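You operate a simulated robot arm through the tools that you are given. There is no shell and no other tool.

The job below is to be done with a simulated robot arm. You get a single attempt, and the scene is never put back.

Task
Round up the apples. At the end: the two apples that stand about within 3 m or so of the top of the cream table, on tops and shelves, are on the top of the cream table; the green bottle (marked "LIME") from the top of the cream table is on the grey table; the green block (marked "STORE") is on the grey table; whatever was shut is shut again. Leave all else as you found it, and nothing knocked over (what rides in a drawer may roll over). Set down upright: green bottle, green block.
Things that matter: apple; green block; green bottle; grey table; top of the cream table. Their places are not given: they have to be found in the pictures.

The check looks at the end state, three seconds after you hand in, the way a careful person would. Anything else that was tipped, shoved, dropped, spilled or broken makes it a failure.

Robot
A 6-joint arm with a two-finger parallel gripper, fixed in place. Base frame: the origin is at the foot of the arm, x ahead of it, y to its left, z up; the work surface is at about z = 0.74. Readings come in m, degrees, newtons and seconds.
With the tool pointing down near the work surface it reaches from about 0.26 to 0.68 m from the base axis. Its first joint turns from -66.0 to 66.0 degrees. Payload 2.9 kg.
The tool frame sits at the grasp point between the pads (the TCP): z along the fingers, y along the line on which they close. The tips reach 0.03 m beyond it. The gripper opens to 0.11 m. The fingers are 0.02 m wide and 0.01 m thick; the gripper's body (0.048 by 0.112 m) begins 0.055 m behind the TCP.
Orientation is that of the tool frame in the base frame, as a unit quaternion [w, x, y, z]. With the fingers straight down and closing along the base's y, the tool's x points along the base's -x, its y along +y and its z along -z.

Tools
- The arm moves only by the tool servo_tool. Its argument "increments" is a list of rows, each a list of 3 entries, a list of its own where there are three numbers: the finger opening in m, from 0 to 0.11, then the shift along the tool's x, y, z in m, then the turn, a rotation vector about the tool's x, y, z in degrees. In form: [[claw, [tx, ty, tz], [wx, wy, wz]], ...]. A call has 1 to 20 rows; each row shifts and turns the commanded pose from where the row before left it, along the tool's axes as they then stand. A row lasts 0.2 s, in which the tool goes at most 0.05 m and 8.6 degrees; a call with a longer step from one row to the next is refused whole, and so is a gripper value outside its range. A pose out of reach is approached as far as the arm can. The call stops where the force on the tool passes 40 N (or 10 N more than at its start, if that is more) or the arm is blocked; 0.2 s more then pass. Each finger travels about 0.108 m/s and halts on what it meets, pressing with about 38 N; the grip force reading is that of the motor and also rises with nothing between the fingers. The clock runs only during rows and for 0.2 s after the last one: add rows that do not move to give the fingers time. The reply holds the time, the measured pose of the TCP, the force on the tool along the base axes, the opening and the grip force, in the units named above and with some noise, with the torque about the TCP (base axes, N m) and any sound that the robot's microphone picked up.
- Cameras (640 x 400 px; columns grow to the right, rows downward): "scene" is fixed at [0.0828, 0.4567, 1.364]; the picture's right is [-0.59, -0.81, 0.00], its down [-0.62, 0.45, -0.64] and it looks along [0.52, -0.38, -0.77] (base axes); focal length 267 px, centre (320, 200). "wrist" rides on the gripper at [0.072, 0.017, -0.103] in the tool frame; the picture's right is [-0.23, 0.97, 0.00], its down [-0.76, -0.18, -0.62] and it looks along [-0.61, -0.14, 0.78] (tool axes); focal length 222 px, centre (320, 200).
- camera(camera): a new picture of that camera. It takes no simulated time.
- locate(camera, pixels): for up to 12 pixels [column, row] of the newest picture of that camera ("zoom" is the newest enlarged one), the place [x, y, z] in the base frame of the surface seen there, good to about 0.002 m. It takes no simulated time.
- inspect(camera, box): a new picture of the part [left, top, right, bottom] of that camera's present view, enlarged. It takes no simulated time.
- hand_in(): hands the job in; it is judged then, once.

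Open the gripper and draw the arm clear of the work before you hand the job in, unless the task says otherwise.

The tools are called after ">>>" by a JSON object that holds its "fn" and its "kwargs". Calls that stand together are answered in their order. servo_tool: Moves the arm, as the interface text tells. Its arguments: {"type":"object","properties":{"increments":{"type":"array","items":{"type":"array"}}},"required":["increments"]} The other tools are called the same way: camera (camera) takes a picture; locate (camera, pixels) gives the place of the surface under pixels of a picture; inspect (camera, box) takes an enlarged picture of a part of a camera's view; hand_in () hands the job in.

At the start:

```text
time: 0.0
eef_pos: [0.5056, -0.0329, 1.0473]
ee_rot: [0.0, 0.0, 1.0, 0.0]
force: [-0.1, -0.3, -0.2]
torque: [0.01, -0.01, -0.02]
finger_gap: 0.1101
grasp_force: 0.0
```

scene: 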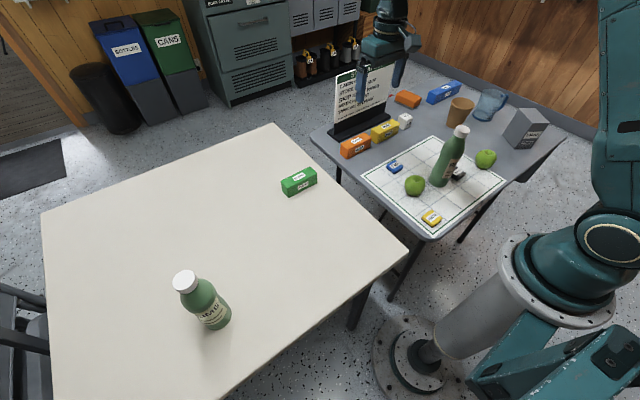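
wrist: 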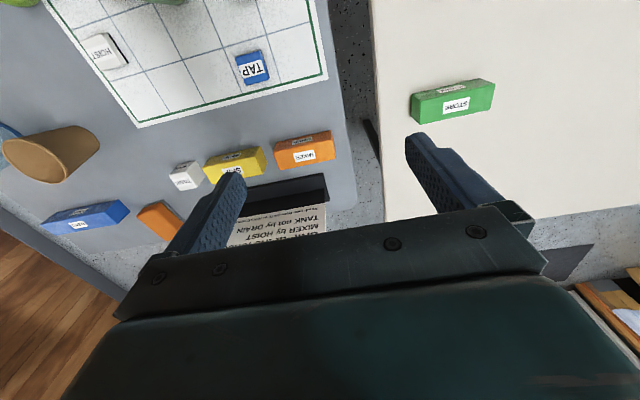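

The scene picture shows two green apples at (415,185) and (486,159), a green bottle on the cream table at (203,300), a second one on the grey table at (450,155), and the STORE block at (298,181). I'll enlarge these parts and get their positions.

>>> {"fn": "inspect", "kwargs": {"camera": "scene", "box": [310, 60, 570, 240]}}

>>> {"fn": "inspect", "kwargs": {"camera": "scene", "box": [140, 150, 340, 350]}}

>>> {"fn": "inspect", "kwargs": {"camera": "scene", "box": [180, 0, 400, 130]}}

>>> {"fn": "locate", "kwargs": {"camera": "scene", "pixels": [[415, 185], [486, 159], [185, 281], [210, 320], [298, 176], [461, 131], [445, 180], [400, 246], [275, 125], [313, 135], [430, 240], [565, 135]]}}

```text
2.22 times, centred on (440, 150) of scene
```

zoom: 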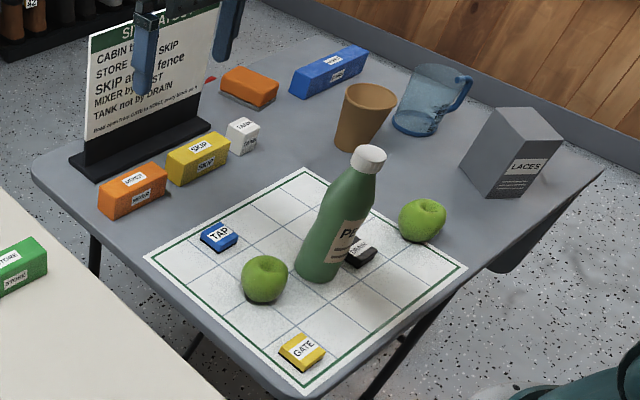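

```text
2.00 times, centred on (240, 250) of scene
```

zoom: 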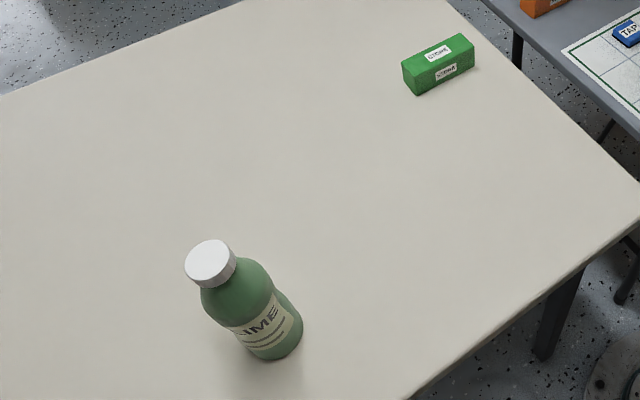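

```text
2.91 times, centred on (290, 65) of scene
```

zoom: 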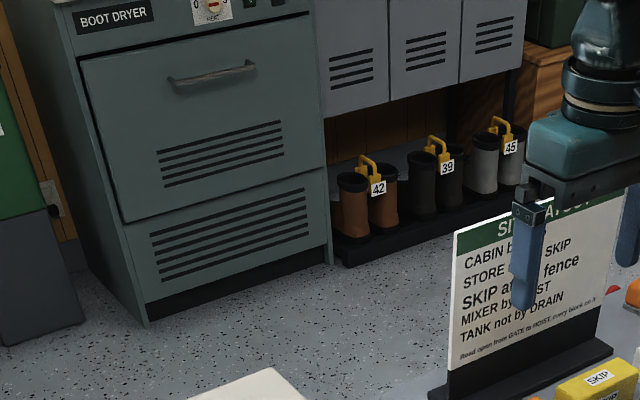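

```text
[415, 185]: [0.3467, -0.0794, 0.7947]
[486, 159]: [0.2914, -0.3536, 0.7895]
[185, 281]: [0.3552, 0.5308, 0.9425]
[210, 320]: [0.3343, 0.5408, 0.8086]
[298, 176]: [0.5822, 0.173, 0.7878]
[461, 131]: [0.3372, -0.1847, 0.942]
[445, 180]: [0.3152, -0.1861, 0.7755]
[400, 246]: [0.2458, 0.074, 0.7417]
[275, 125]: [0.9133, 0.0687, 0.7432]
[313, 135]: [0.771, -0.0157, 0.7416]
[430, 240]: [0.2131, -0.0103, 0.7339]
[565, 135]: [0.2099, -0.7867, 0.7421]
```

Both apples are on the grey table, one of them about half off the mat, and LIME is on the cream table. Next I'll zoom in on LIME, the block and the grey-table layout to measure them precisely.

>>> {"fn": "inspect", "kwargs": {"camera": "scene", "box": [160, 255, 256, 345]}}

>>> {"fn": "locate", "kwargs": {"camera": "scene", "pixels": [[342, 155], [372, 145], [352, 150], [387, 135], [405, 120], [440, 100], [460, 118], [488, 118], [510, 145], [532, 115], [345, 133], [388, 115]]}}

>>> {"fn": "inspect", "kwargs": {"camera": "scene", "box": [270, 155, 330, 205]}}

```text
4.44 times, centred on (208, 300) of scene
```

zoom: 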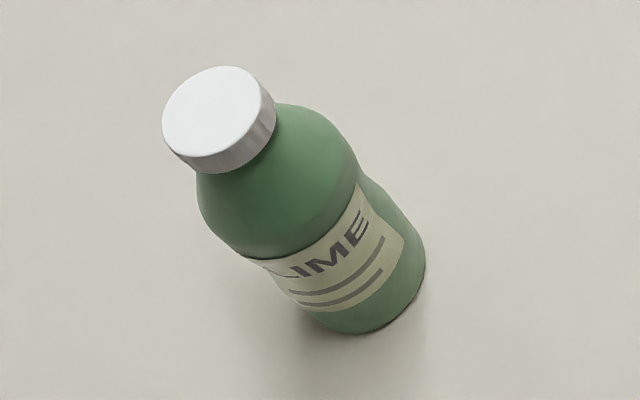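

```text
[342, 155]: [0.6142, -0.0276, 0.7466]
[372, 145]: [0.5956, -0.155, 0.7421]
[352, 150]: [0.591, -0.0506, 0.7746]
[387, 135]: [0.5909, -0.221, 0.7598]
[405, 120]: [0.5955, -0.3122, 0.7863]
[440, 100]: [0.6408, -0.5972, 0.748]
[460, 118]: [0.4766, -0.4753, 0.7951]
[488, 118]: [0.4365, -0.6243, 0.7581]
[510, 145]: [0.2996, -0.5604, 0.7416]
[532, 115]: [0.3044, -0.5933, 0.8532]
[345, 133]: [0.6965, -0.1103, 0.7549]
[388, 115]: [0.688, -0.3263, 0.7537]
```

```text
8.00 times, centred on (300, 180) of scene
```

zoom: 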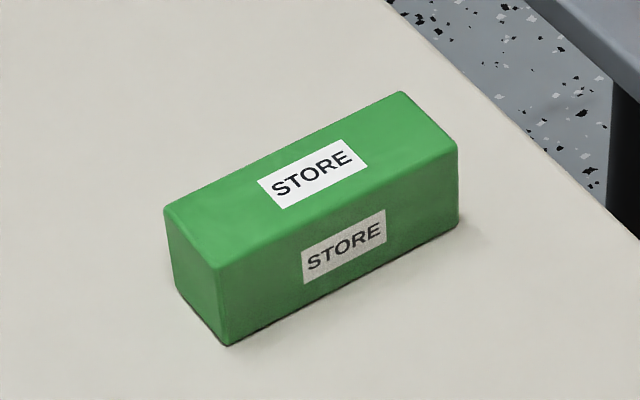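

The zoom now shows the STORE block with clear top corners at (165,208), (401,92), (457,145) and (219,268). I'll locate those first, then zoom back to the bottle.

>>> {"fn": "locate", "kwargs": {"camera": "zoom", "pixels": [[172, 210], [400, 97], [450, 147], [221, 263], [312, 178], [230, 340], [456, 225], [340, 240]]}}

>>> {"fn": "inspect", "kwargs": {"camera": "scene", "box": [160, 255, 256, 345]}}

```text
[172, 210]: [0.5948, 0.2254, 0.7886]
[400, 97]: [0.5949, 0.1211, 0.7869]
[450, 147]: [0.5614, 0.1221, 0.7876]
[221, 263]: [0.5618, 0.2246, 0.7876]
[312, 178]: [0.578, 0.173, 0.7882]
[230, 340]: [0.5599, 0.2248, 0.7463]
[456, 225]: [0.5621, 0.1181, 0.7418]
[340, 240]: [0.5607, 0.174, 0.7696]
```

```text
4.44 times, centred on (208, 300) of scene
```

zoom: 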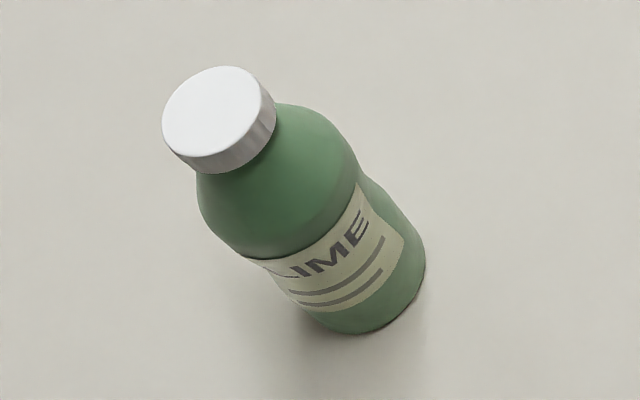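

The block is about 0.036 × 0.105 × 0.047 m, centred at (0.578, 0.173) and aligned with the axes. Next I'll measure the LIME cap and body.

>>> {"fn": "locate", "kwargs": {"camera": "zoom", "pixels": [[166, 125], [255, 85], [212, 108], [205, 155], [240, 75], [212, 165], [250, 160], [250, 200], [275, 255], [320, 270], [350, 325], [418, 280]]}}

>>> {"fn": "inspect", "kwargs": {"camera": "scene", "box": [360, 110, 520, 240]}}

```text
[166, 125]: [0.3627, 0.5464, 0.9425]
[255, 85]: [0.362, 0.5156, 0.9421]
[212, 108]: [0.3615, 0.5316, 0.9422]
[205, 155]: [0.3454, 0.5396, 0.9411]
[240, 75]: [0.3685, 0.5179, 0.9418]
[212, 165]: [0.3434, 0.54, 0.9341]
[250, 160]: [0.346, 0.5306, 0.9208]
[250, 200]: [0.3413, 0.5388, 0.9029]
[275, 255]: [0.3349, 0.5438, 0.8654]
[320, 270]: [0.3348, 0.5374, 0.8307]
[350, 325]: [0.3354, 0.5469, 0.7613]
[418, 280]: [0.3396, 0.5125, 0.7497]
```

```text
3.08 times, centred on (440, 175) of scene
```

zoom: 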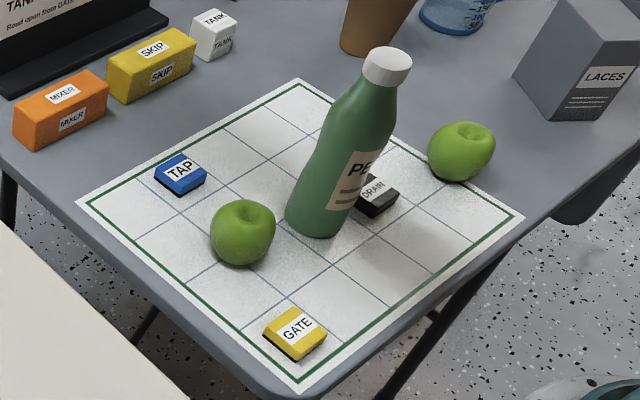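

The LIME cap centre is about (0.360, 0.532), its top at z 0.942, with a cap width of about 0.036. Now I'll measure the apples and obstacles in the new zoom.

>>> {"fn": "locate", "kwargs": {"camera": "zoom", "pixels": [[244, 206], [214, 230], [272, 235], [240, 262], [472, 128], [432, 150], [490, 155], [460, 180], [386, 62], [320, 230], [375, 210], [519, 216]]}}

>>> {"fn": "locate", "kwargs": {"camera": "scene", "pixels": [[437, 143], [360, 177], [395, 165], [430, 217], [488, 175], [505, 160], [425, 130], [400, 150], [380, 165], [430, 120], [475, 135], [505, 125]]}}

>>> {"fn": "inspect", "kwargs": {"camera": "wrist", "box": [0, 0, 360, 240]}}

```text
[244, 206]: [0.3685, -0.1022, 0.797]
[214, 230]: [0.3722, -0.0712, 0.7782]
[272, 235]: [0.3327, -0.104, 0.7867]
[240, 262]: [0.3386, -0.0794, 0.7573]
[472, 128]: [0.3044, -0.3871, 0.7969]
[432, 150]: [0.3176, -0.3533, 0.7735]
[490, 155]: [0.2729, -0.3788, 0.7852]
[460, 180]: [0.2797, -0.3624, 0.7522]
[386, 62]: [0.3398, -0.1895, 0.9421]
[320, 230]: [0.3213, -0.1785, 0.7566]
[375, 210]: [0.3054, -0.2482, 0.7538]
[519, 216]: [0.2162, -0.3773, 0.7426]
```

```text
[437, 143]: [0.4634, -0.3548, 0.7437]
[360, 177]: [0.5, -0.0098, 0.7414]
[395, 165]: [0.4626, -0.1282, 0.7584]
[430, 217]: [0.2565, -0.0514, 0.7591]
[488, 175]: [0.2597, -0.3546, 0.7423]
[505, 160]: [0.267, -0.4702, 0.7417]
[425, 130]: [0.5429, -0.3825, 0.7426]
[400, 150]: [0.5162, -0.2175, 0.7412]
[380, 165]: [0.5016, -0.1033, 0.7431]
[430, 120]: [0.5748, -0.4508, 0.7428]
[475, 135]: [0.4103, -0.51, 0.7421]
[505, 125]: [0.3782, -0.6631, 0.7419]
```

```text
1.67 times, centred on (180, 120) of wrist
```

zoom: 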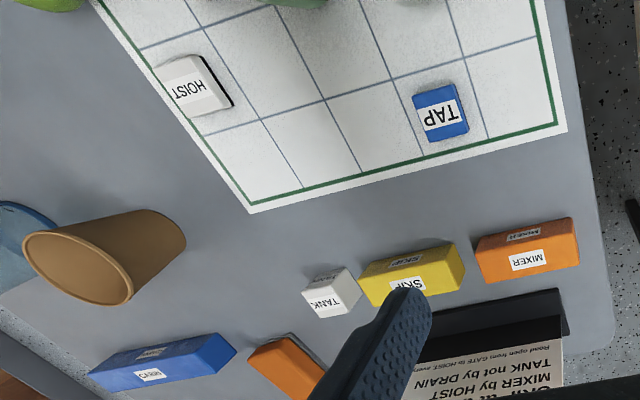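

Apple 1's centre comes out near (0.357, -0.101, 0.774) with the PE bottle close by at (0.340, -0.19), and apple 2's near (0.298, -0.380). I'll locate the hidden HOIST tile, then turn the tool 90° so the fingers close along base x and the camera side faces away from the PE bottle.

>>> {"fn": "locate", "kwargs": {"camera": "zoom", "pixels": [[190, 85], [235, 105], [252, 212], [105, 255], [130, 300], [180, 240], [60, 150], [440, 110], [560, 125], [300, 240], [140, 180], [20, 230]]}}

>>> {"fn": "servo_tool", "kwargs": {"increments": [[0.11, [0, 0, 0], [0, 0, 8.1818]], [0.11, [0, 0, 0], [0, 0, 8.1818]], [0.11, [0, 0, 0], [0, 0, 8.1818]], [0.11, [0, 0, 0], [0, 0, 8.1818]], [0.11, [0, 0, 0], [0, 0, 8.1818]], [0.11, [0, 0, 0], [0, 0, 8.1818]], [0.11, [0, 0, 0], [0, 0, 8.1818]], [0.11, [0, 0, 0], [0, 0, 8.1818]], [0.11, [0, 0, 0], [0, 0, 8.1818]], [0.11, [0, 0, 0], [0, 0, 8.1818]], [0.11, [0, 0, 0], [0, 0, 8.1818]], [0.11, [0, 0, 0], [0, 0, 0]]]}}

```text
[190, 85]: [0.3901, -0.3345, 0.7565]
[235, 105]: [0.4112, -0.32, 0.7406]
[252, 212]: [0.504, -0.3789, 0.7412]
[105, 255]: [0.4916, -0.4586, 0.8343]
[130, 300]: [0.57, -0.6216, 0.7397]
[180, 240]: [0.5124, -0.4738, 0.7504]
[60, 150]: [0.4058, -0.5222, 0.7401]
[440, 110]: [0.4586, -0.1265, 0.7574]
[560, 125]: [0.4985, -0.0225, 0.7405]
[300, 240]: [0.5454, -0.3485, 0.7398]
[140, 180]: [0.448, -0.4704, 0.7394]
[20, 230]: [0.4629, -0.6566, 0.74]
```

```text
time: 2.6
eef_pos: [0.504, -0.0321, 1.0463]
ee_rot: [0.0, 0.708, 0.707, 0.0]
force: [-0.1, 0.4, -0.5]
torque: [-0.04, -0.03, -0.02]
finger_gap: 0.1101
grasp_force: 0.0
```

The tool now has x→+y, y→+x and z down, and HOIST turned up at (0.39, -0.33). I move above apple 1 at z ≈ 0.95 and look from there.

>>> {"fn": "servo_tool", "kwargs": {"increments": [[0.11, [-0.0173, -0.0368, 0], [0, 0, 0]], [0.11, [-0.0173, -0.0368, 0], [0, 0, 0]], [0.11, [-0.0173, -0.0368, 0], [0, 0, 0]], [0.11, [-0.0173, -0.0368, 0], [0, 0, 0]], [0.11, [0, 0, 0.048], [0, 0, 0]], [0.11, [0, 0, 0.048], [0, 0, 0]], [0.11, [0, 0, 0], [0, 0, 0]]]}}

>>> {"fn": "camera", "kwargs": {"camera": "wrist"}}

>>> {"fn": "camera", "kwargs": {"camera": "scene"}}

```text
time: 4.2
eef_pos: [0.3566, -0.1021, 0.9544]
ee_rot: [0.0, 0.707, 0.708, -0.001]
force: [-0.4, 0.1, 0.4]
torque: [-0.01, -0.01, 0.07]
finger_gap: 0.1099
grasp_force: 0.0
```

```text
taken
```

wrist: 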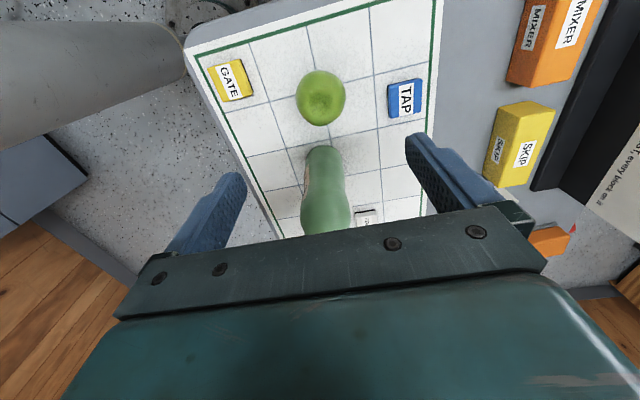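

```text
taken
```

scene: 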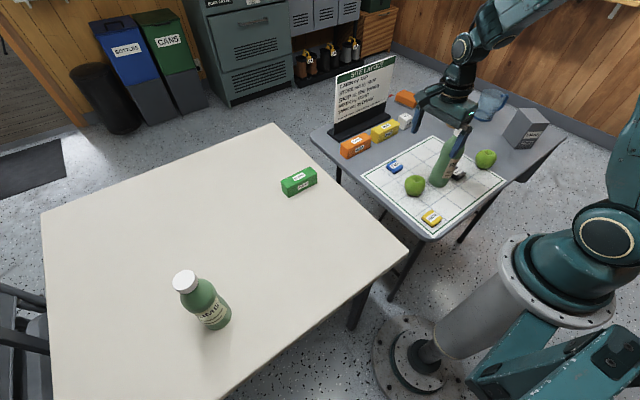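

Apple 1 is at (320,98) in the wrist view, which matches my estimate, and the fingers clear the PE bottle. I'll refine its outline before going down.

>>> {"fn": "locate", "kwargs": {"camera": "wrist", "pixels": [[298, 100], [343, 98], [320, 72], [320, 122], [320, 98], [312, 110], [325, 150], [325, 190], [333, 110]]}}

>>> {"fn": "inspect", "kwargs": {"camera": "wrist", "box": [240, 50, 400, 240]}}

```text
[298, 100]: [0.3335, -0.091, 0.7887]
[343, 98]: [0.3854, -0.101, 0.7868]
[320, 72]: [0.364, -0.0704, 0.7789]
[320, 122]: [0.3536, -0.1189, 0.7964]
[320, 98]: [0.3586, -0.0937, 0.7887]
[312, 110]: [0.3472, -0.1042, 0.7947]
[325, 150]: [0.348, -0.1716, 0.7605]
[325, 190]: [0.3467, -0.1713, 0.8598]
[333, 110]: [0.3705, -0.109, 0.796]
```

```text
2.11 times, centred on (320, 145) of wrist
```

zoom: 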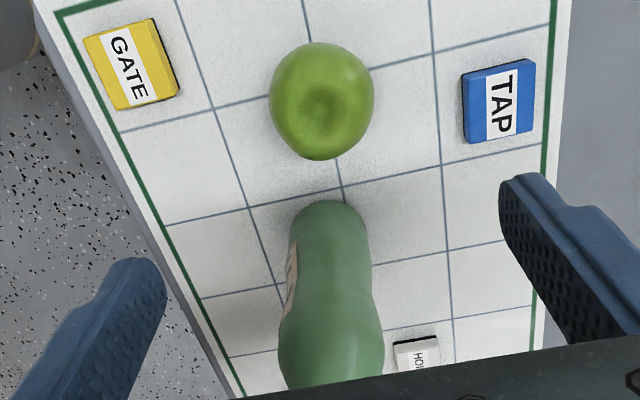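

Apple 1's centre is about (0.360, -0.101) and about 0.06 wide, so the position is good. I go down to z ≈ 0.779 with the opening at 0.09, keeping clear of the TAP tile, and check force and pose before closing.

>>> {"fn": "servo_tool", "kwargs": {"increments": [[0.09, [0.001, 0.003, 0.025], [0, 0, 0]], [0.09, [0, 0, 0.025], [0, 0, 0]], [0.09, [0, 0, 0.025], [0, 0, 0]], [0.09, [0, 0, 0.025], [0, 0, 0]], [0.09, [0, 0, 0.025], [0, 0, 0]], [0.09, [0, 0, 0.025], [0, 0, 0]], [0.09, [0, 0, 0.0245], [0, 0, 0]], [0.09, [0, 0, 0], [0, 0, 0]]]}}

>>> {"fn": "camera", "kwargs": {"camera": "wrist"}}

>>> {"fn": "inspect", "kwargs": {"camera": "scene", "box": [360, 100, 520, 240]}}

```text
time: 6.0
eef_pos: [0.3605, -0.1009, 0.779]
ee_rot: [0.0, 0.707, 0.707, -0.001]
force: [0.8, 0.0, -0.8]
torque: [0.02, 0.01, 0.02]
finger_gap: 0.0899
grasp_force: 0.1
```

```text
taken
```

wrist: 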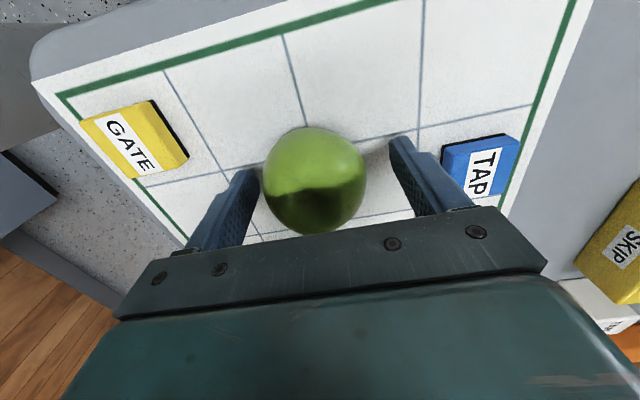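

```text
2.86 times, centred on (440, 170) of scene
```

zoom: 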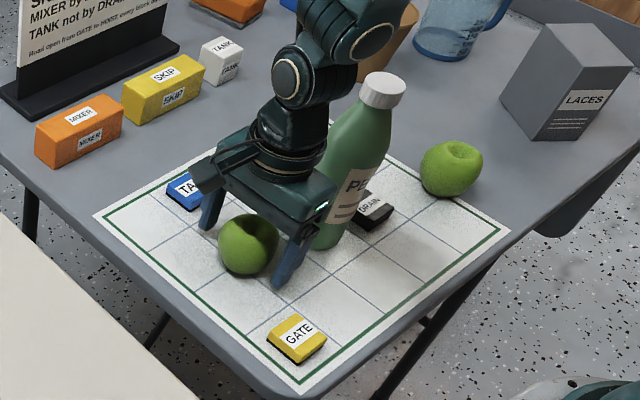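

The fingers straddle the apple with no contact force, and the PE bottle is undisturbed. I close the fingers and lift a little.

>>> {"fn": "servo_tool", "kwargs": {"increments": [[0.07, [0, 0, 0], [0, 0, 0]], [0.055, [0, 0, 0], [0, 0, 0]], [0.04, [0, 0, 0], [0, 0, 0]], [0.04, [0, 0, 0], [0, 0, 0]], [0.04, [0, 0, -0.01], [0, 0, 0]], [0.04, [0, 0, -0.02], [0, 0, 0]], [0.04, [0, 0, -0.02], [0, 0, 0]], [0.04, [0, 0, 0], [0, 0, 0]]]}}

>>> {"fn": "camera", "kwargs": {"camera": "wrist"}}

```text
time: 7.8
eef_pos: [0.3595, -0.0998, 0.8265]
ee_rot: [0.0, 0.707, 0.707, 0.0]
force: [0.1, -0.3, -1.7]
torque: [0.02, -0.02, -0.04]
finger_gap: 0.0579
grasp_force: 37.8
```

```text
taken
```

wrist: 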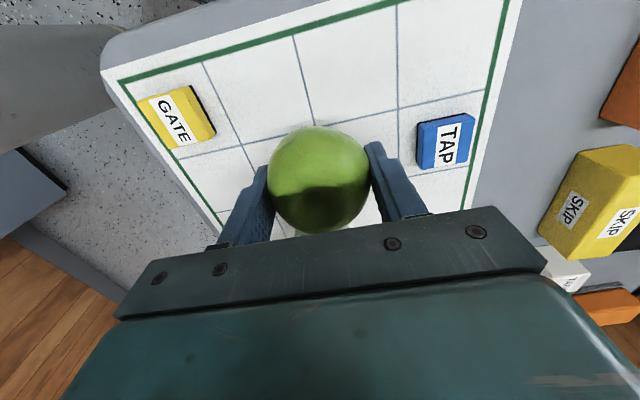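

The apple is held (gap 0.058). I lift it, carry it over to about (0.40, 0.22) on the cream table and go down to just above the surface.

>>> {"fn": "servo_tool", "kwargs": {"increments": [[0.04, [0, 0, -0.045], [0, 0, 0]], [0.04, [0, 0, -0.045], [0, 0, 0]], [0.04, [0.04, 0.005, -0.02], [0, 0, 0]], [0.04, [0.04, 0.005, 0], [0, 0, 0]], [0.04, [0.04, 0.005, 0], [0, 0, 0]], [0.04, [0.04, 0.005, 0], [0, 0, 0]], [0.04, [0.04, 0.005, 0], [0, 0, 0]], [0.04, [0.04, 0.005, 0], [0, 0, 0]], [0.04, [0.04, 0.005, 0], [0, 0, 0]], [0.04, [0.04, 0.005, 0], [0, 0, 0]], [0.04, [0, 0, 0.04], [0, 0, 0]], [0.04, [0, 0, 0.04], [0, 0, 0]], [0.04, [0, 0, 0.03], [0, 0, 0]], [0.04, [0, 0, 0.02], [0, 0, 0]], [0.04, [0, 0, 0.015], [0, 0, 0]], [0.04, [0, 0, 0.005], [0, 0, 0]], [0.04, [0, 0, 0], [0, 0, 0]]]}}

>>> {"fn": "camera", "kwargs": {"camera": "scene"}}

```text
time: 11.4
eef_pos: [0.4013, 0.2204, 0.7869]
ee_rot: [-0.001, 0.707, 0.707, 0.001]
force: [0.4, 0.3, -2.3]
torque: [-0.02, -0.02, 0.0]
finger_gap: 0.0579
grasp_force: 38.0
```

```text
taken
```

scene: 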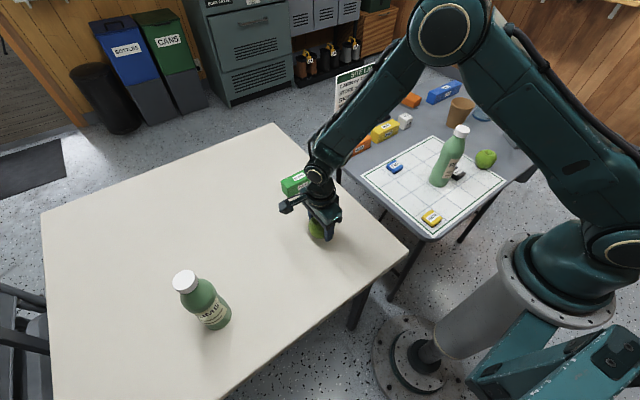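

The apple hangs a few mm above the cream table at (0.401, 0.220). I lower it in small steps to the height it was picked at.

>>> {"fn": "servo_tool", "kwargs": {"increments": [[0.04, [0, 0, 0.003], [0, 0, 0]], [0.04, [0, 0, 0.003], [0, 0, 0]], [0.04, [0, 0, 0.0015], [0, 0, 0]], [0.04, [0, 0, 0], [0, 0, 0]]]}}

```text
time: 12.4
eef_pos: [0.3998, 0.2208, 0.7786]
ee_rot: [-0.001, 0.707, 0.707, 0.001]
force: [0.8, -0.2, -0.6]
torque: [0.0, 0.01, 0.02]
finger_gap: 0.0577
grasp_force: 37.6
```

The load on the tool dropped from -2.3 to -0.6 N, so the apple is resting on the table. I open gradually, wait and lift straight up.

>>> {"fn": "servo_tool", "kwargs": {"increments": [[0.06, [0, 0, 0], [0, 0, 0]], [0.065, [0, 0, 0], [0, 0, 0]], [0.075, [0, 0, 0], [0, 0, 0]], [0.09, [0, 0, 0], [0, 0, 0]], [0.09, [0, 0, 0], [0, 0, 0]], [0.09, [0, 0, -0.02], [0, 0, 0]], [0.09, [0, 0, -0.04], [0, 0, 0]], [0.09, [0, 0, -0.05], [0, 0, 0]], [0.09, [0, 0, -0.05], [0, 0, 0]], [0.09, [0, 0, -0.02], [0, 0, 0]], [0.09, [0, 0, 0], [0, 0, 0]]]}}

>>> {"fn": "camera", "kwargs": {"camera": "wrist"}}

>>> {"fn": "camera", "kwargs": {"camera": "scene"}}

```text
time: 14.8
eef_pos: [0.402, 0.2179, 0.9588]
ee_rot: [0.0, 0.707, 0.707, 0.0]
force: [-0.1, 0.5, 1.2]
torque: [0.02, 0.04, 0.0]
finger_gap: 0.0901
grasp_force: 0.0
```

```text
taken
```

wrist: 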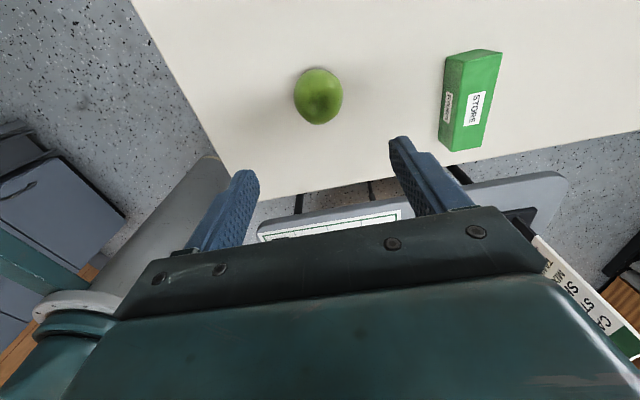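

```text
taken
```

scene: 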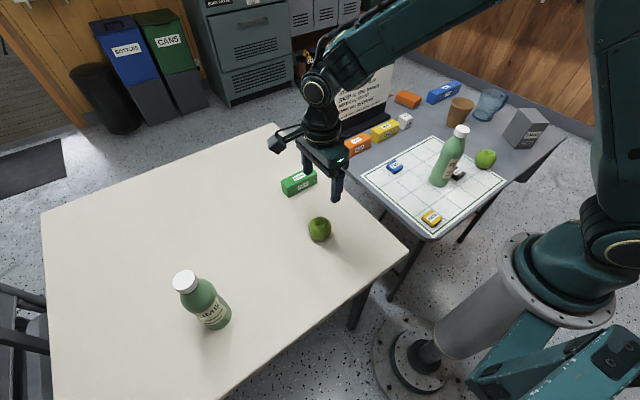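

Apple 1 stands on the cream table at (318,229). Now I go to apple 2 at z ≈ 1.02, swinging around the PE bottle by way of x ≈ 0.45.

>>> {"fn": "servo_tool", "kwargs": {"increments": [[0.09, [-0.03, 0.006, -0.03], [0, 0, 0]], [0.09, [-0.04, 0.006, -0.03], [0, 0, 0]], [0.09, [-0.048, 0.006, 0], [0, 0, 0]], [0.09, [-0.048, 0.006, 0], [0, 0, 0]], [0.09, [-0.048, 0.006, 0], [0, 0, 0]], [0.09, [-0.048, 0.006, 0], [0, 0, 0]], [0.09, [-0.048, 0.006, 0], [0, 0, 0]], [0.09, [-0.048, 0.006, 0], [0, 0, 0]], [0.09, [-0.045, 0, 0], [0, 0, 0]], [0.09, [-0.035, -0.03, 0], [0, 0, 0]], [0.09, [-0.035, -0.03, 0], [0, 0, 0]], [0.09, [-0.035, -0.03, 0], [0, 0, 0]], [0.09, [-0.035, -0.03, 0], [0, 0, 0]], [0.09, [-0.025, -0.032, 0], [0, 0, 0]], [0.09, [0, 0, 0], [0, 0, 0]]]}}

>>> {"fn": "camera", "kwargs": {"camera": "wrist"}}

>>> {"fn": "camera", "kwargs": {"camera": "scene"}}

```text
refused: row 2 steps farther than a row can; nothing moved
```

```text
taken
```

wrist: 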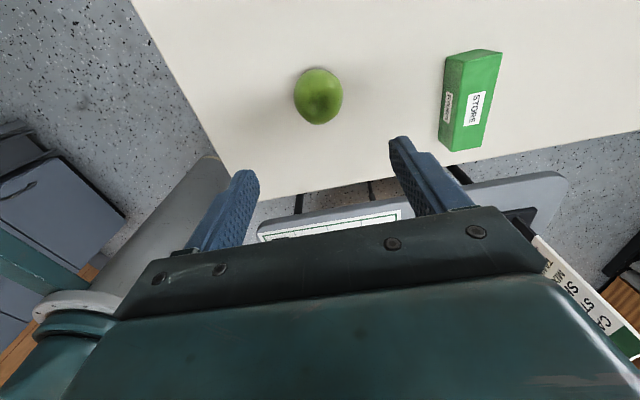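

```text
taken
```

scene: 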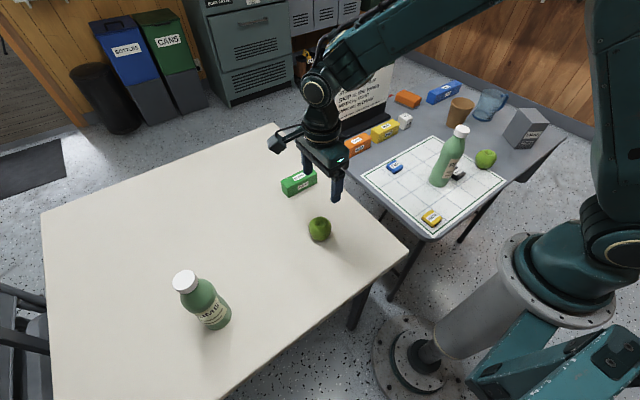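

The call was refused because one step was too long (0.0504 m), and nothing moved. I send the same route again with shorter steps.

>>> {"fn": "servo_tool", "kwargs": {"increments": [[0.09, [-0.03, 0.006, -0.03], [0, 0, 0]], [0.09, [-0.035, 0.006, -0.03], [0, 0, 0]], [0.09, [-0.048, 0.006, 0], [0, 0, 0]], [0.09, [-0.048, 0.006, 0], [0, 0, 0]], [0.09, [-0.048, 0.006, 0], [0, 0, 0]], [0.09, [-0.048, 0.006, 0], [0, 0, 0]], [0.09, [-0.048, 0.006, 0], [0, 0, 0]], [0.09, [-0.048, 0.006, 0], [0, 0, 0]], [0.09, [-0.045, 0, 0], [0, 0, 0]], [0.09, [-0.035, 0, 0], [0, 0, 0]], [0.09, [-0.033, -0.03, 0], [0, 0, 0]], [0.09, [-0.033, -0.03, 0], [0, 0, 0]], [0.09, [-0.033, -0.03, 0], [0, 0, 0]], [0.09, [-0.033, -0.03, 0], [0, 0, 0]], [0.09, [-0.033, -0.032, 0], [0, 0, 0]], [0.09, [0, 0, 0], [0, 0, 0]]]}}

>>> {"fn": "camera", "kwargs": {"camera": "wrist"}}

>>> {"fn": "camera", "kwargs": {"camera": "scene"}}

```text
time: 18.2
eef_pos: [0.2942, -0.3803, 1.0215]
ee_rot: [0.0, 0.707, 0.707, 0.0]
force: [-0.2, 0.8, -0.1]
torque: [0.0, 0.01, -0.01]
finger_gap: 0.0898
grasp_force: 0.0
```

```text
taken
```

wrist: 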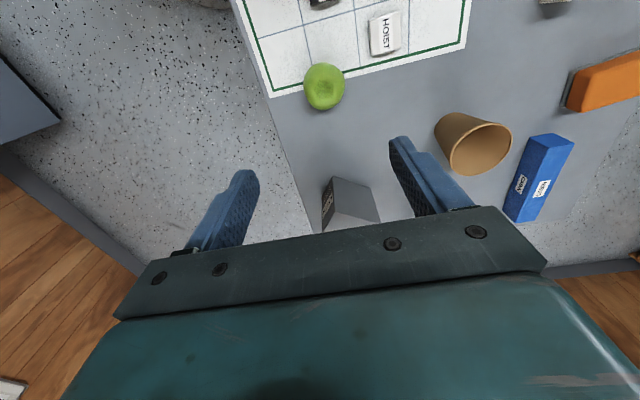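

```text
taken
```

scene: 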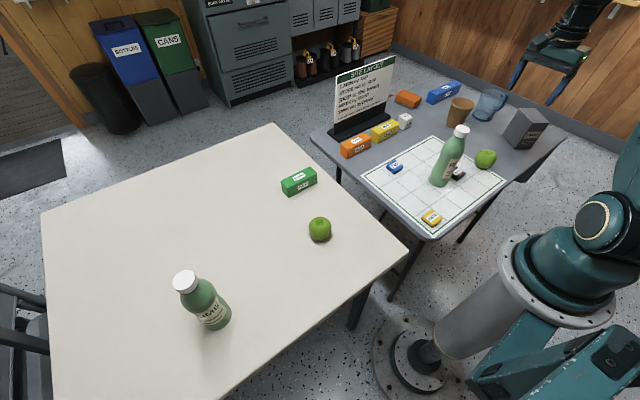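

The wrist view shows apple 2 at (324,87) on the mat edge, along with HOIST, the cup and the LACES box. I'll measure the apple and the free surface around it for placing things later.

>>> {"fn": "locate", "kwargs": {"camera": "wrist", "pixels": [[306, 87], [342, 86], [324, 68], [324, 104], [325, 86], [325, 178], [365, 190], [438, 145], [470, 172], [380, 120], [290, 130], [350, 145]]}}

>>> {"fn": "inspect", "kwargs": {"camera": "wrist", "box": [230, 0, 480, 200]}}

```text
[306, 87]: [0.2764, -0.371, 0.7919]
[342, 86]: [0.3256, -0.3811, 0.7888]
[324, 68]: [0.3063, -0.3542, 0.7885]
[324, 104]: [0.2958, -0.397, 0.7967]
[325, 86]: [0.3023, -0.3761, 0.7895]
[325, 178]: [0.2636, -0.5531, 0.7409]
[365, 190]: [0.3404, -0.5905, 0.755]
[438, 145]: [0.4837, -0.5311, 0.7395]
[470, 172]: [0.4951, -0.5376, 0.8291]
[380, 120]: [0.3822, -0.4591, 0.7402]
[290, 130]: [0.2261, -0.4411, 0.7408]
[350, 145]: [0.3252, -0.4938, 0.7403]
```

```text
2.00 times, centred on (355, 100) of wrist
```

zoom: 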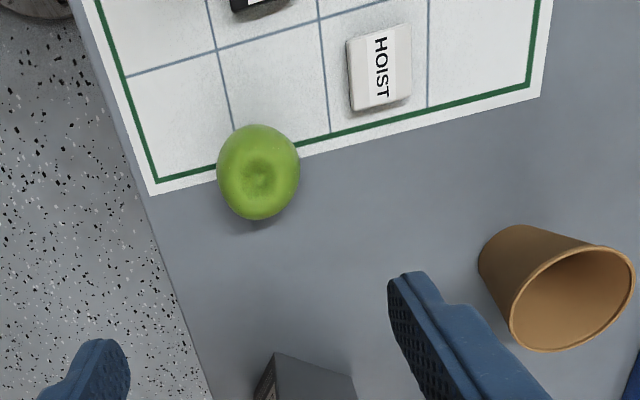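

Apple 2's centre is about (0.301, -0.380). I shift 6 mm in x and go down to z ≈ 0.779 with the opening at 0.09.

>>> {"fn": "servo_tool", "kwargs": {"increments": [[0.09, [0, 0.006, 0.04], [0, 0, 0]], [0.09, [0, 0, 0.04], [0, 0, 0]], [0.09, [0, 0, 0.04], [0, 0, 0]], [0.09, [0, 0, 0.03], [0, 0, 0]], [0.09, [0, 0, 0.03], [0, 0, 0]], [0.09, [0, 0, 0.03], [0, 0, 0]], [0.09, [0, 0, 0.02], [0, 0, 0]], [0.09, [0, 0, 0.012], [0, 0, 0]], [0.09, [0, 0, 0], [0, 0, 0]]]}}

>>> {"fn": "camera", "kwargs": {"camera": "wrist"}}

```text
time: 20.2
eef_pos: [0.3028, -0.3784, 0.7771]
ee_rot: [0.001, 0.707, 0.707, 0.0]
force: [-0.4, -0.2, -1.1]
torque: [0.02, 0.02, 0.01]
finger_gap: 0.0901
grasp_force: 0.0
```

```text
taken
```

wrist: 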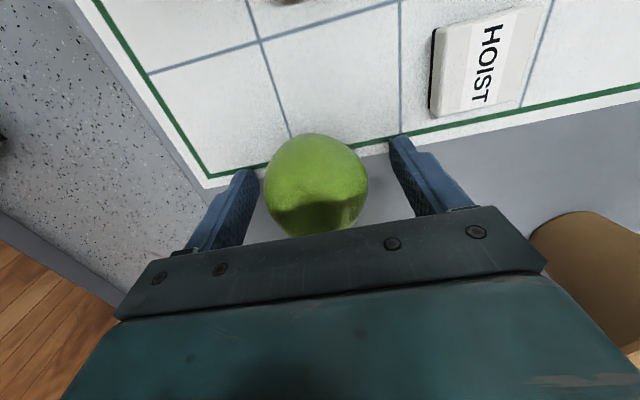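

The fingers straddle apple 2, clear of HOIST. I close on it and lift.

>>> {"fn": "servo_tool", "kwargs": {"increments": [[0.07, [0, 0, 0], [0, 0, 0]], [0.055, [0, 0, 0], [0, 0, 0]], [0.04, [0, 0, 0], [0, 0, 0]], [0.04, [0, 0, 0], [0, 0, 0]], [0.04, [0, 0, -0.01], [0, 0, 0]], [0.04, [0, 0, -0.02], [0, 0, 0]], [0.04, [0, 0, -0.03], [0, 0, 0]], [0.04, [0, 0, -0.04], [0, 0, 0]], [0.04, [0, 0, 0], [0, 0, 0]]]}}

>>> {"fn": "camera", "kwargs": {"camera": "wrist"}}

```text
time: 22.2
eef_pos: [0.304, -0.3789, 0.8787]
ee_rot: [0.0, 0.707, 0.707, 0.0]
force: [-0.5, 0.0, -0.5]
torque: [0.03, 0.01, 0.01]
finger_gap: 0.0604
grasp_force: 38.2
```

```text
taken
```

wrist: 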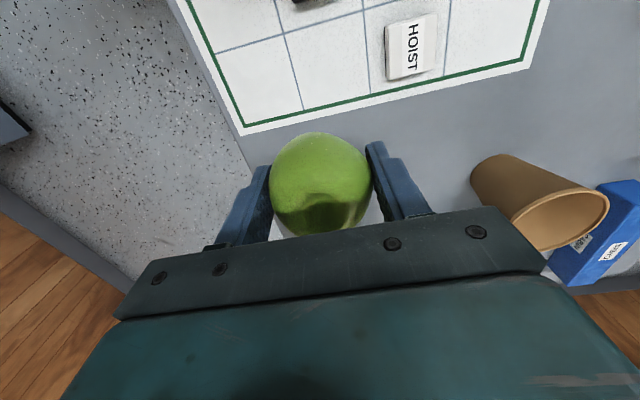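

Apple 2 is held (gap 0.060). I lift it to about 1.04, go back around the PE bottle and hover over (0.42, 0.33) on the cream table.

>>> {"fn": "servo_tool", "kwargs": {"increments": [[0.04, [0, 0, -0.04], [0, 0, 0]], [0.04, [0, 0, -0.04], [0, 0, 0]], [0.04, [0, 0, -0.04], [0, 0, 0]], [0.04, [0, 0, -0.04], [0, 0, 0]], [0.04, [0.036, 0.03, 0], [0, 0, 0]], [0.04, [0.036, 0.03, 0], [0, 0, 0]], [0.04, [0.036, 0.03, 0], [0, 0, 0]], [0.04, [0.036, 0.03, 0], [0, 0, 0]], [0.04, [0.036, 0.03, 0], [0, 0, 0]], [0.04, [0.048, -0.003, 0], [0, 0, 0]], [0.04, [0.048, -0.003, 0], [0, 0, 0]], [0.04, [0.048, -0.003, 0], [0, 0, 0]], [0.04, [0.048, -0.003, 0], [0, 0, 0]], [0.04, [0.048, -0.003, 0], [0, 0, 0]], [0.04, [0.048, -0.003, 0], [0, 0, 0]], [0.04, [0.048, -0.003, 0], [0, 0, 0]], [0.04, [0.048, -0.003, 0], [0, 0, 0]], [0.04, [0.048, -0.003, 0], [0, 0, 0]], [0.04, [0.048, -0.003, 0], [0, 0, 0]], [0.04, [0.048, -0.003, 0], [0, 0, 0]]]}}

>>> {"fn": "camera", "kwargs": {"camera": "scene"}}

```text
time: 26.4
eef_pos: [0.4169, 0.3331, 1.0395]
ee_rot: [0.0, 0.707, 0.707, 0.0]
force: [-0.1, -0.3, -1.0]
torque: [-0.01, -0.01, 0.05]
finger_gap: 0.0606
grasp_force: 38.2
```

```text
taken
```

scene: 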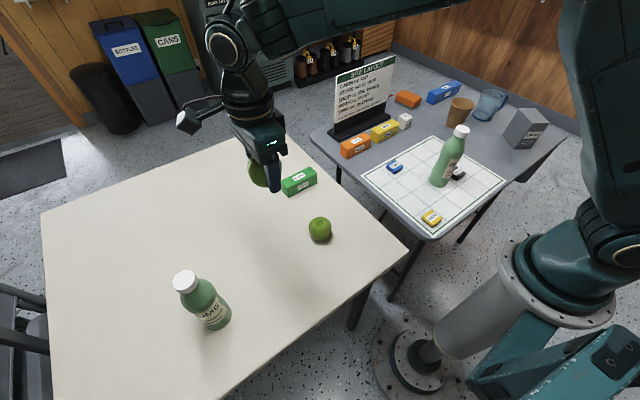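

I'm above the spot and the apple is still held. I go down to just above the table and then creep.

>>> {"fn": "servo_tool", "kwargs": {"increments": [[0.04, [0, 0, 0.045], [0, 0, 0]], [0.04, [0, 0, 0.045], [0, 0, 0]], [0.04, [0, 0, 0.045], [0, 0, 0]], [0.04, [0, 0, 0.04], [0, 0, 0]], [0.04, [0, 0, 0.035], [0, 0, 0]], [0.04, [0, 0, 0.025], [0, 0, 0]], [0.04, [0, 0, 0.015], [0, 0, 0]], [0.04, [0, 0, 0.004], [0, 0, 0]], [0.04, [0, 0, 0.003], [0, 0, 0]], [0.04, [0, 0, 0.003], [0, 0, 0]], [0.04, [0, 0, 0], [0, 0, 0]]]}}

```text
time: 28.8
eef_pos: [0.4202, 0.3303, 0.7781]
ee_rot: [0.0, 0.707, 0.707, 0.0]
force: [-0.3, 0.7, -1.8]
torque: [0.01, 0.01, 0.01]
finger_gap: 0.0604
grasp_force: 37.6
```

I'm within 1 mm of the pick height. One more mm down, then I release and rise.

>>> {"fn": "servo_tool", "kwargs": {"increments": [[0.04, [0, 0, 0.0012], [0, 0, 0]], [0.04, [0, 0, 0], [0, 0, 0]], [0.062, [0, 0, 0], [0, 0, 0]], [0.067, [0, 0, 0], [0, 0, 0]], [0.075, [0, 0, 0], [0, 0, 0]], [0.09, [0, 0, 0], [0, 0, 0]], [0.09, [0, 0, 0], [0, 0, 0]], [0.09, [0, 0, -0.02], [0, 0, 0]], [0.09, [0, 0, -0.04], [0, 0, 0]], [0.09, [0, 0, -0.05], [0, 0, 0]], [0.09, [0, 0, -0.05], [0, 0, 0]], [0.09, [0, 0, -0.05], [0, 0, 0]], [0.09, [0, 0, -0.05], [0, 0, 0]], [0.09, [0, 0, 0], [0, 0, 0]]]}}

>>> {"fn": "camera", "kwargs": {"camera": "scene"}}

>>> {"fn": "camera", "kwargs": {"camera": "wrist"}}

```text
time: 31.8
eef_pos: [0.4199, 0.3271, 1.0395]
ee_rot: [0.0, 0.707, 0.707, -0.001]
force: [0.0, 0.6, -1.2]
torque: [0.0, 0.02, 0.01]
finger_gap: 0.0899
grasp_force: 0.0
```

```text
taken
```

scene: 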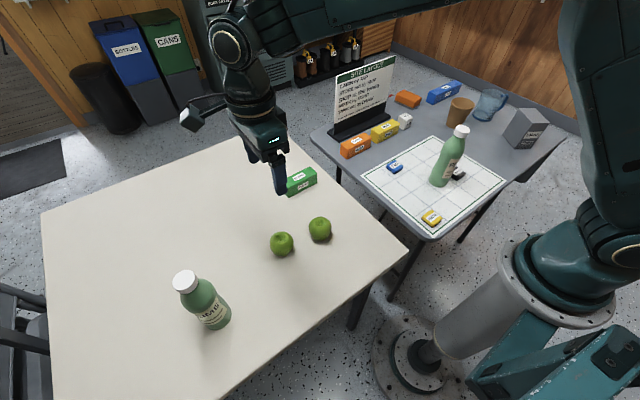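

```text
taken
```

wrist: 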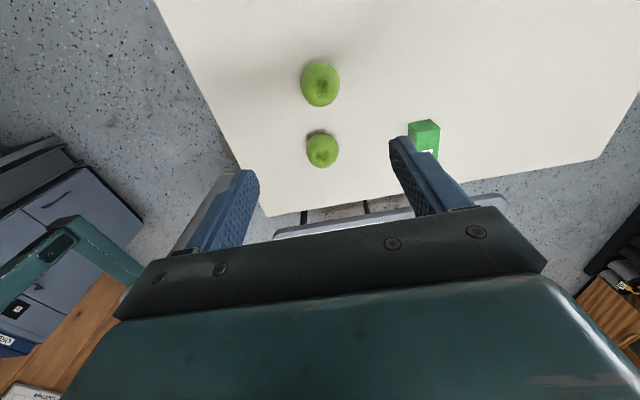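

Both apples stand on the cream table at (282,243) and (319,229). Next comes the STORE block: I move above (0.578, 0.173), where the fingers already close along its short side, and look.

>>> {"fn": "servo_tool", "kwargs": {"increments": [[0.09, [-0.0308, 0.0316, 0], [0, 0, 0]], [0.09, [-0.0308, 0.0316, 0], [0, 0, 0]], [0.09, [-0.0308, 0.0316, 0], [0, 0, 0]], [0.09, [-0.0308, 0.0316, 0], [0, 0, 0]], [0.09, [-0.0308, 0.0316, 0], [0, 0, 0]], [0.09, [0, 0, 0.045], [0, 0, 0]], [0.09, [0, 0, 0.045], [0, 0, 0]], [0.09, [0, 0, 0.045], [0, 0, 0]], [0.09, [0, 0, 0], [0, 0, 0]]]}}

>>> {"fn": "camera", "kwargs": {"camera": "wrist"}}

```text
time: 33.8
eef_pos: [0.5806, 0.1792, 0.9064]
ee_rot: [0.0, 0.708, 0.707, 0.001]
force: [-0.6, -0.5, 0.1]
torque: [-0.02, 0.01, -0.05]
finger_gap: 0.09
grasp_force: 0.0
```

```text
taken
```

wrist: 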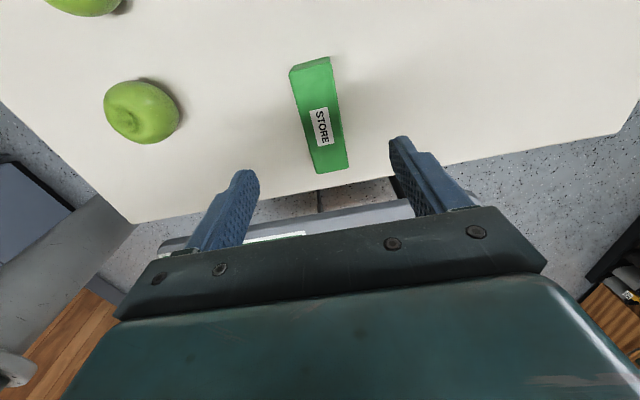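

The block sits at (320,115), lined up between the fingers. I correct a few mm and descend to z ≈ 0.777.

>>> {"fn": "servo_tool", "kwargs": {"increments": [[0.09, [-0.005, -0.0025, 0.03], [0, 0, 0]], [0.09, [0, 0, 0.03], [0, 0, 0]], [0.09, [0, 0, 0.03], [0, 0, 0]], [0.09, [0, 0, 0.025], [0, 0, 0]], [0.09, [0, 0, 0.014], [0, 0, 0]], [0.09, [0, 0, 0], [0, 0, 0]]]}}

>>> {"fn": "camera", "kwargs": {"camera": "wrist"}}

```text
time: 35.2
eef_pos: [0.5752, 0.1695, 0.7737]
ee_rot: [0.0, 0.707, 0.707, -0.001]
force: [0.0, -0.3, 0.5]
torque: [0.02, 0.0, -0.03]
finger_gap: 0.09
grasp_force: 0.0
```

```text
taken
```

wrist: 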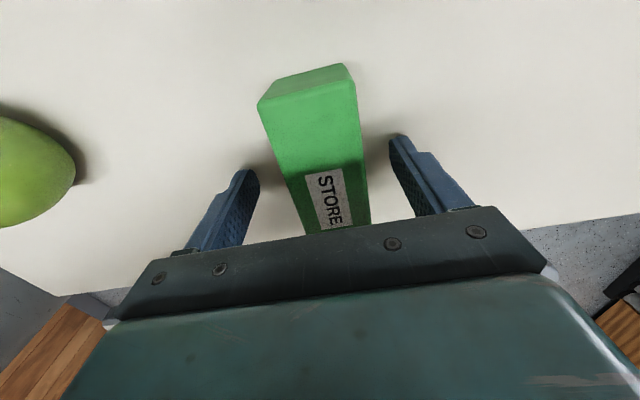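

The fingers are on both sides of the block at z 0.774. I centre by 3 mm, close and lift.

>>> {"fn": "servo_tool", "kwargs": {"increments": [[0.09, [0.0035, 0.003, -0.001], [0, 0, 0]], [0.07, [0, 0, 0], [0, 0, 0]], [0.05, [0, 0, 0], [0, 0, 0]], [0.03, [0, 0, 0], [0, 0, 0]], [0.02, [0, 0, 0], [0, 0, 0]], [0.02, [0, 0, 0], [0, 0, 0]], [0.02, [0, 0, -0.01], [0, 0, 0]], [0.02, [0, 0, -0.03], [0, 0, 0]], [0.02, [0, 0, -0.04], [0, 0, 0]], [0.02, [0, 0, 0], [0, 0, 0]]]}}

>>> {"fn": "camera", "kwargs": {"camera": "wrist"}}

>>> {"fn": "camera", "kwargs": {"camera": "scene"}}

```text
time: 37.4
eef_pos: [0.5768, 0.1733, 0.8544]
ee_rot: [0.0, 0.707, 0.707, 0.0]
force: [-0.9, -0.3, -1.9]
torque: [0.04, 0.0, 0.02]
finger_gap: 0.0396
grasp_force: 37.9
```

```text
taken
```

wrist: 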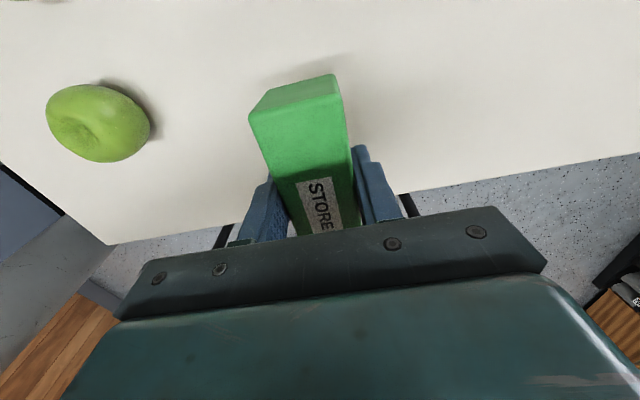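

```text
taken
```

scene: 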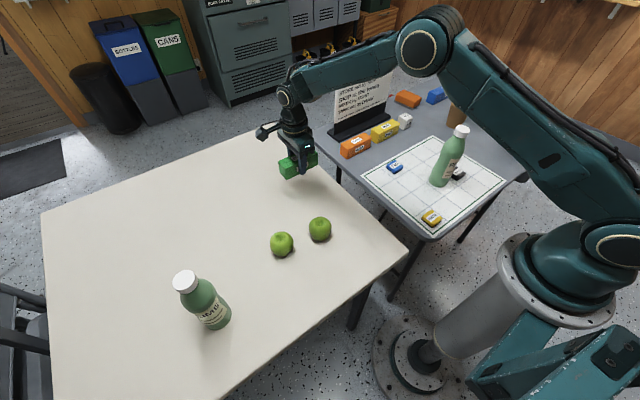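

The block is held level (gap 0.040). I lift to about 1.03 and carry it around to hover over the clear spot at (0.28, -0.463) on the grey table, between the mat and the LACES box.

>>> {"fn": "servo_tool", "kwargs": {"increments": [[0.02, [0, 0, -0.045], [0, 0, 0]], [0.02, [0, 0, -0.045], [0, 0, 0]], [0.02, [0, 0, -0.045], [0, 0, 0]], [0.02, [0, 0, -0.045], [0, 0, 0]], [0.02, [-0.03, -0.03, 0], [0, 0, 0]], [0.02, [-0.03, -0.03, 0], [0, 0, 0]], [0.02, [-0.03, -0.03, 0], [0, 0, 0]], [0.02, [-0.03, -0.03, 0], [0, 0, 0]], [0.02, [-0.048, 0, 0], [0, 0, 0]], [0.02, [-0.048, 0, 0], [0, 0, 0]], [0.02, [-0.048, 0, 0], [0, 0, 0]], [0.02, [-0.048, 0, 0], [0, 0, 0]], [0.02, [-0.048, 0, 0], [0, 0, 0]], [0.02, [-0.048, 0, 0], [0, 0, 0]], [0.02, [-0.038, -0.03, 0], [0, 0, 0]], [0.02, [-0.038, -0.03, 0], [0, 0, 0]], [0.02, [-0.038, -0.03, 0], [0, 0, 0]], [0.02, [-0.038, -0.03, 0], [0, 0, 0]], [0.02, [-0.038, -0.03, 0], [0, 0, 0]], [0.02, [-0.038, -0.027, 0], [0, 0, 0]]]}}

>>> {"fn": "camera", "kwargs": {"camera": "wrist"}}

>>> {"fn": "camera", "kwargs": {"camera": "scene"}}

```text
time: 41.6
eef_pos: [0.2801, -0.4598, 1.0353]
ee_rot: [0.0, 0.707, 0.708, 0.0]
force: [-0.6, 0.2, -2.4]
torque: [0.0, -0.03, 0.02]
finger_gap: 0.0395
grasp_force: 37.7
```

```text
taken
```

wrist: 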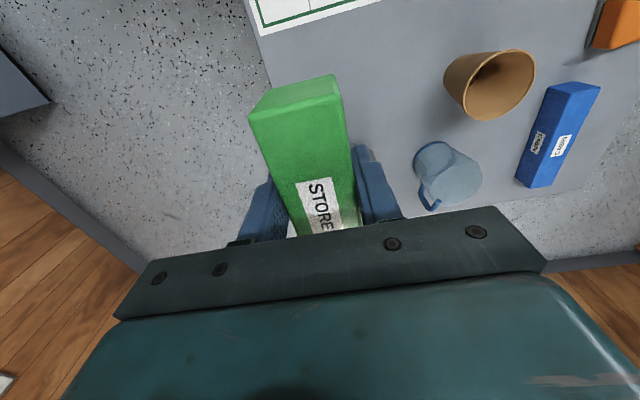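

```text
taken
```

scene: 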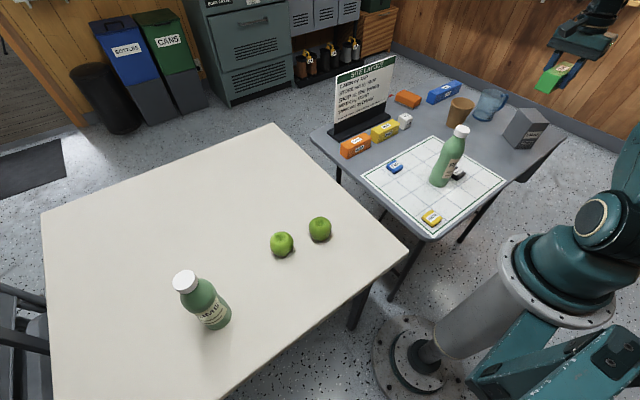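

The block hovers over the spot. Before going down I check exactly where the LACES box stands.

>>> {"fn": "inspect", "kwargs": {"camera": "scene", "box": [460, 90, 580, 180]}}

>>> {"fn": "locate", "kwargs": {"camera": "scene", "pixels": [[505, 132], [512, 140], [519, 147], [525, 148], [540, 142], [503, 150], [525, 120], [545, 123], [515, 128], [522, 109]]}}

```text
4.44 times, centred on (520, 135) of scene
```

zoom: 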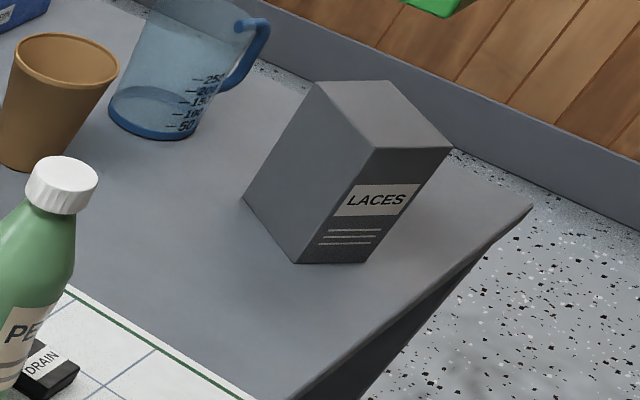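

```text
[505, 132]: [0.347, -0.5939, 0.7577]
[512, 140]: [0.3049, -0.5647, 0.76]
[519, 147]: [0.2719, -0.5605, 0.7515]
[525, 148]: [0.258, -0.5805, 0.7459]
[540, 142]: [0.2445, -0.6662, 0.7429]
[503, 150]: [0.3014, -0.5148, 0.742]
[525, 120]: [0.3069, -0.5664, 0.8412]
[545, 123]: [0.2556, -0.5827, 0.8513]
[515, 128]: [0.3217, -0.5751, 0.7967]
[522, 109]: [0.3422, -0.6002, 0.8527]
```

The LACES box's nearest corner is at (0.272, -0.560), so there is room. I shift 8 mm toward the mat side and go down to about 5 mm above contact.

>>> {"fn": "servo_tool", "kwargs": {"increments": [[0.02, [0.008, 0, 0.04], [0, 0, 0]], [0.02, [0, 0, 0.045], [0, 0, 0]], [0.02, [0, 0, 0.045], [0, 0, 0]], [0.02, [0, 0, 0.04], [0, 0, 0]], [0.02, [0, 0, 0.035], [0, 0, 0]], [0.02, [0, 0, 0.03], [0, 0, 0]], [0.02, [0, 0, 0.018], [0, 0, 0]], [0.02, [0, 0, 0], [0, 0, 0]]]}}

>>> {"fn": "inspect", "kwargs": {"camera": "scene", "box": [420, 80, 580, 190]}}

```text
time: 43.4
eef_pos: [0.2819, -0.4535, 0.7812]
ee_rot: [0.0, 0.707, 0.707, 0.0]
force: [-0.4, -0.5, -1.9]
torque: [0.05, -0.01, 0.01]
finger_gap: 0.0396
grasp_force: 37.8
```

```text
3.64 times, centred on (500, 135) of scene
```

zoom: 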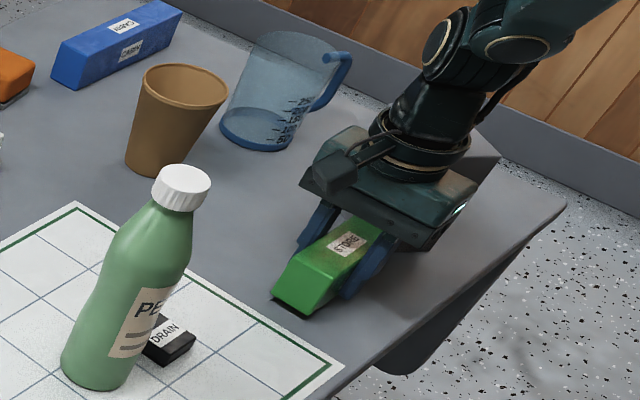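

The block is just above bare grey table and clear of the mat. I creep down in small steps until it touches.

>>> {"fn": "servo_tool", "kwargs": {"increments": [[0.02, [0, 0, 0.002], [0, 0, 0]], [0.02, [0, 0, 0.002], [0, 0, 0]], [0.02, [0, 0, 0.0015], [0, 0, 0]], [0.02, [0, 0, 0], [0, 0, 0]]]}}

```text
time: 44.4
eef_pos: [0.2811, -0.4542, 0.7749]
ee_rot: [0.0, 0.707, 0.707, 0.001]
force: [-0.1, 0.2, -1.4]
torque: [0.04, 0.01, -0.02]
finger_gap: 0.0395
grasp_force: 38.1
```

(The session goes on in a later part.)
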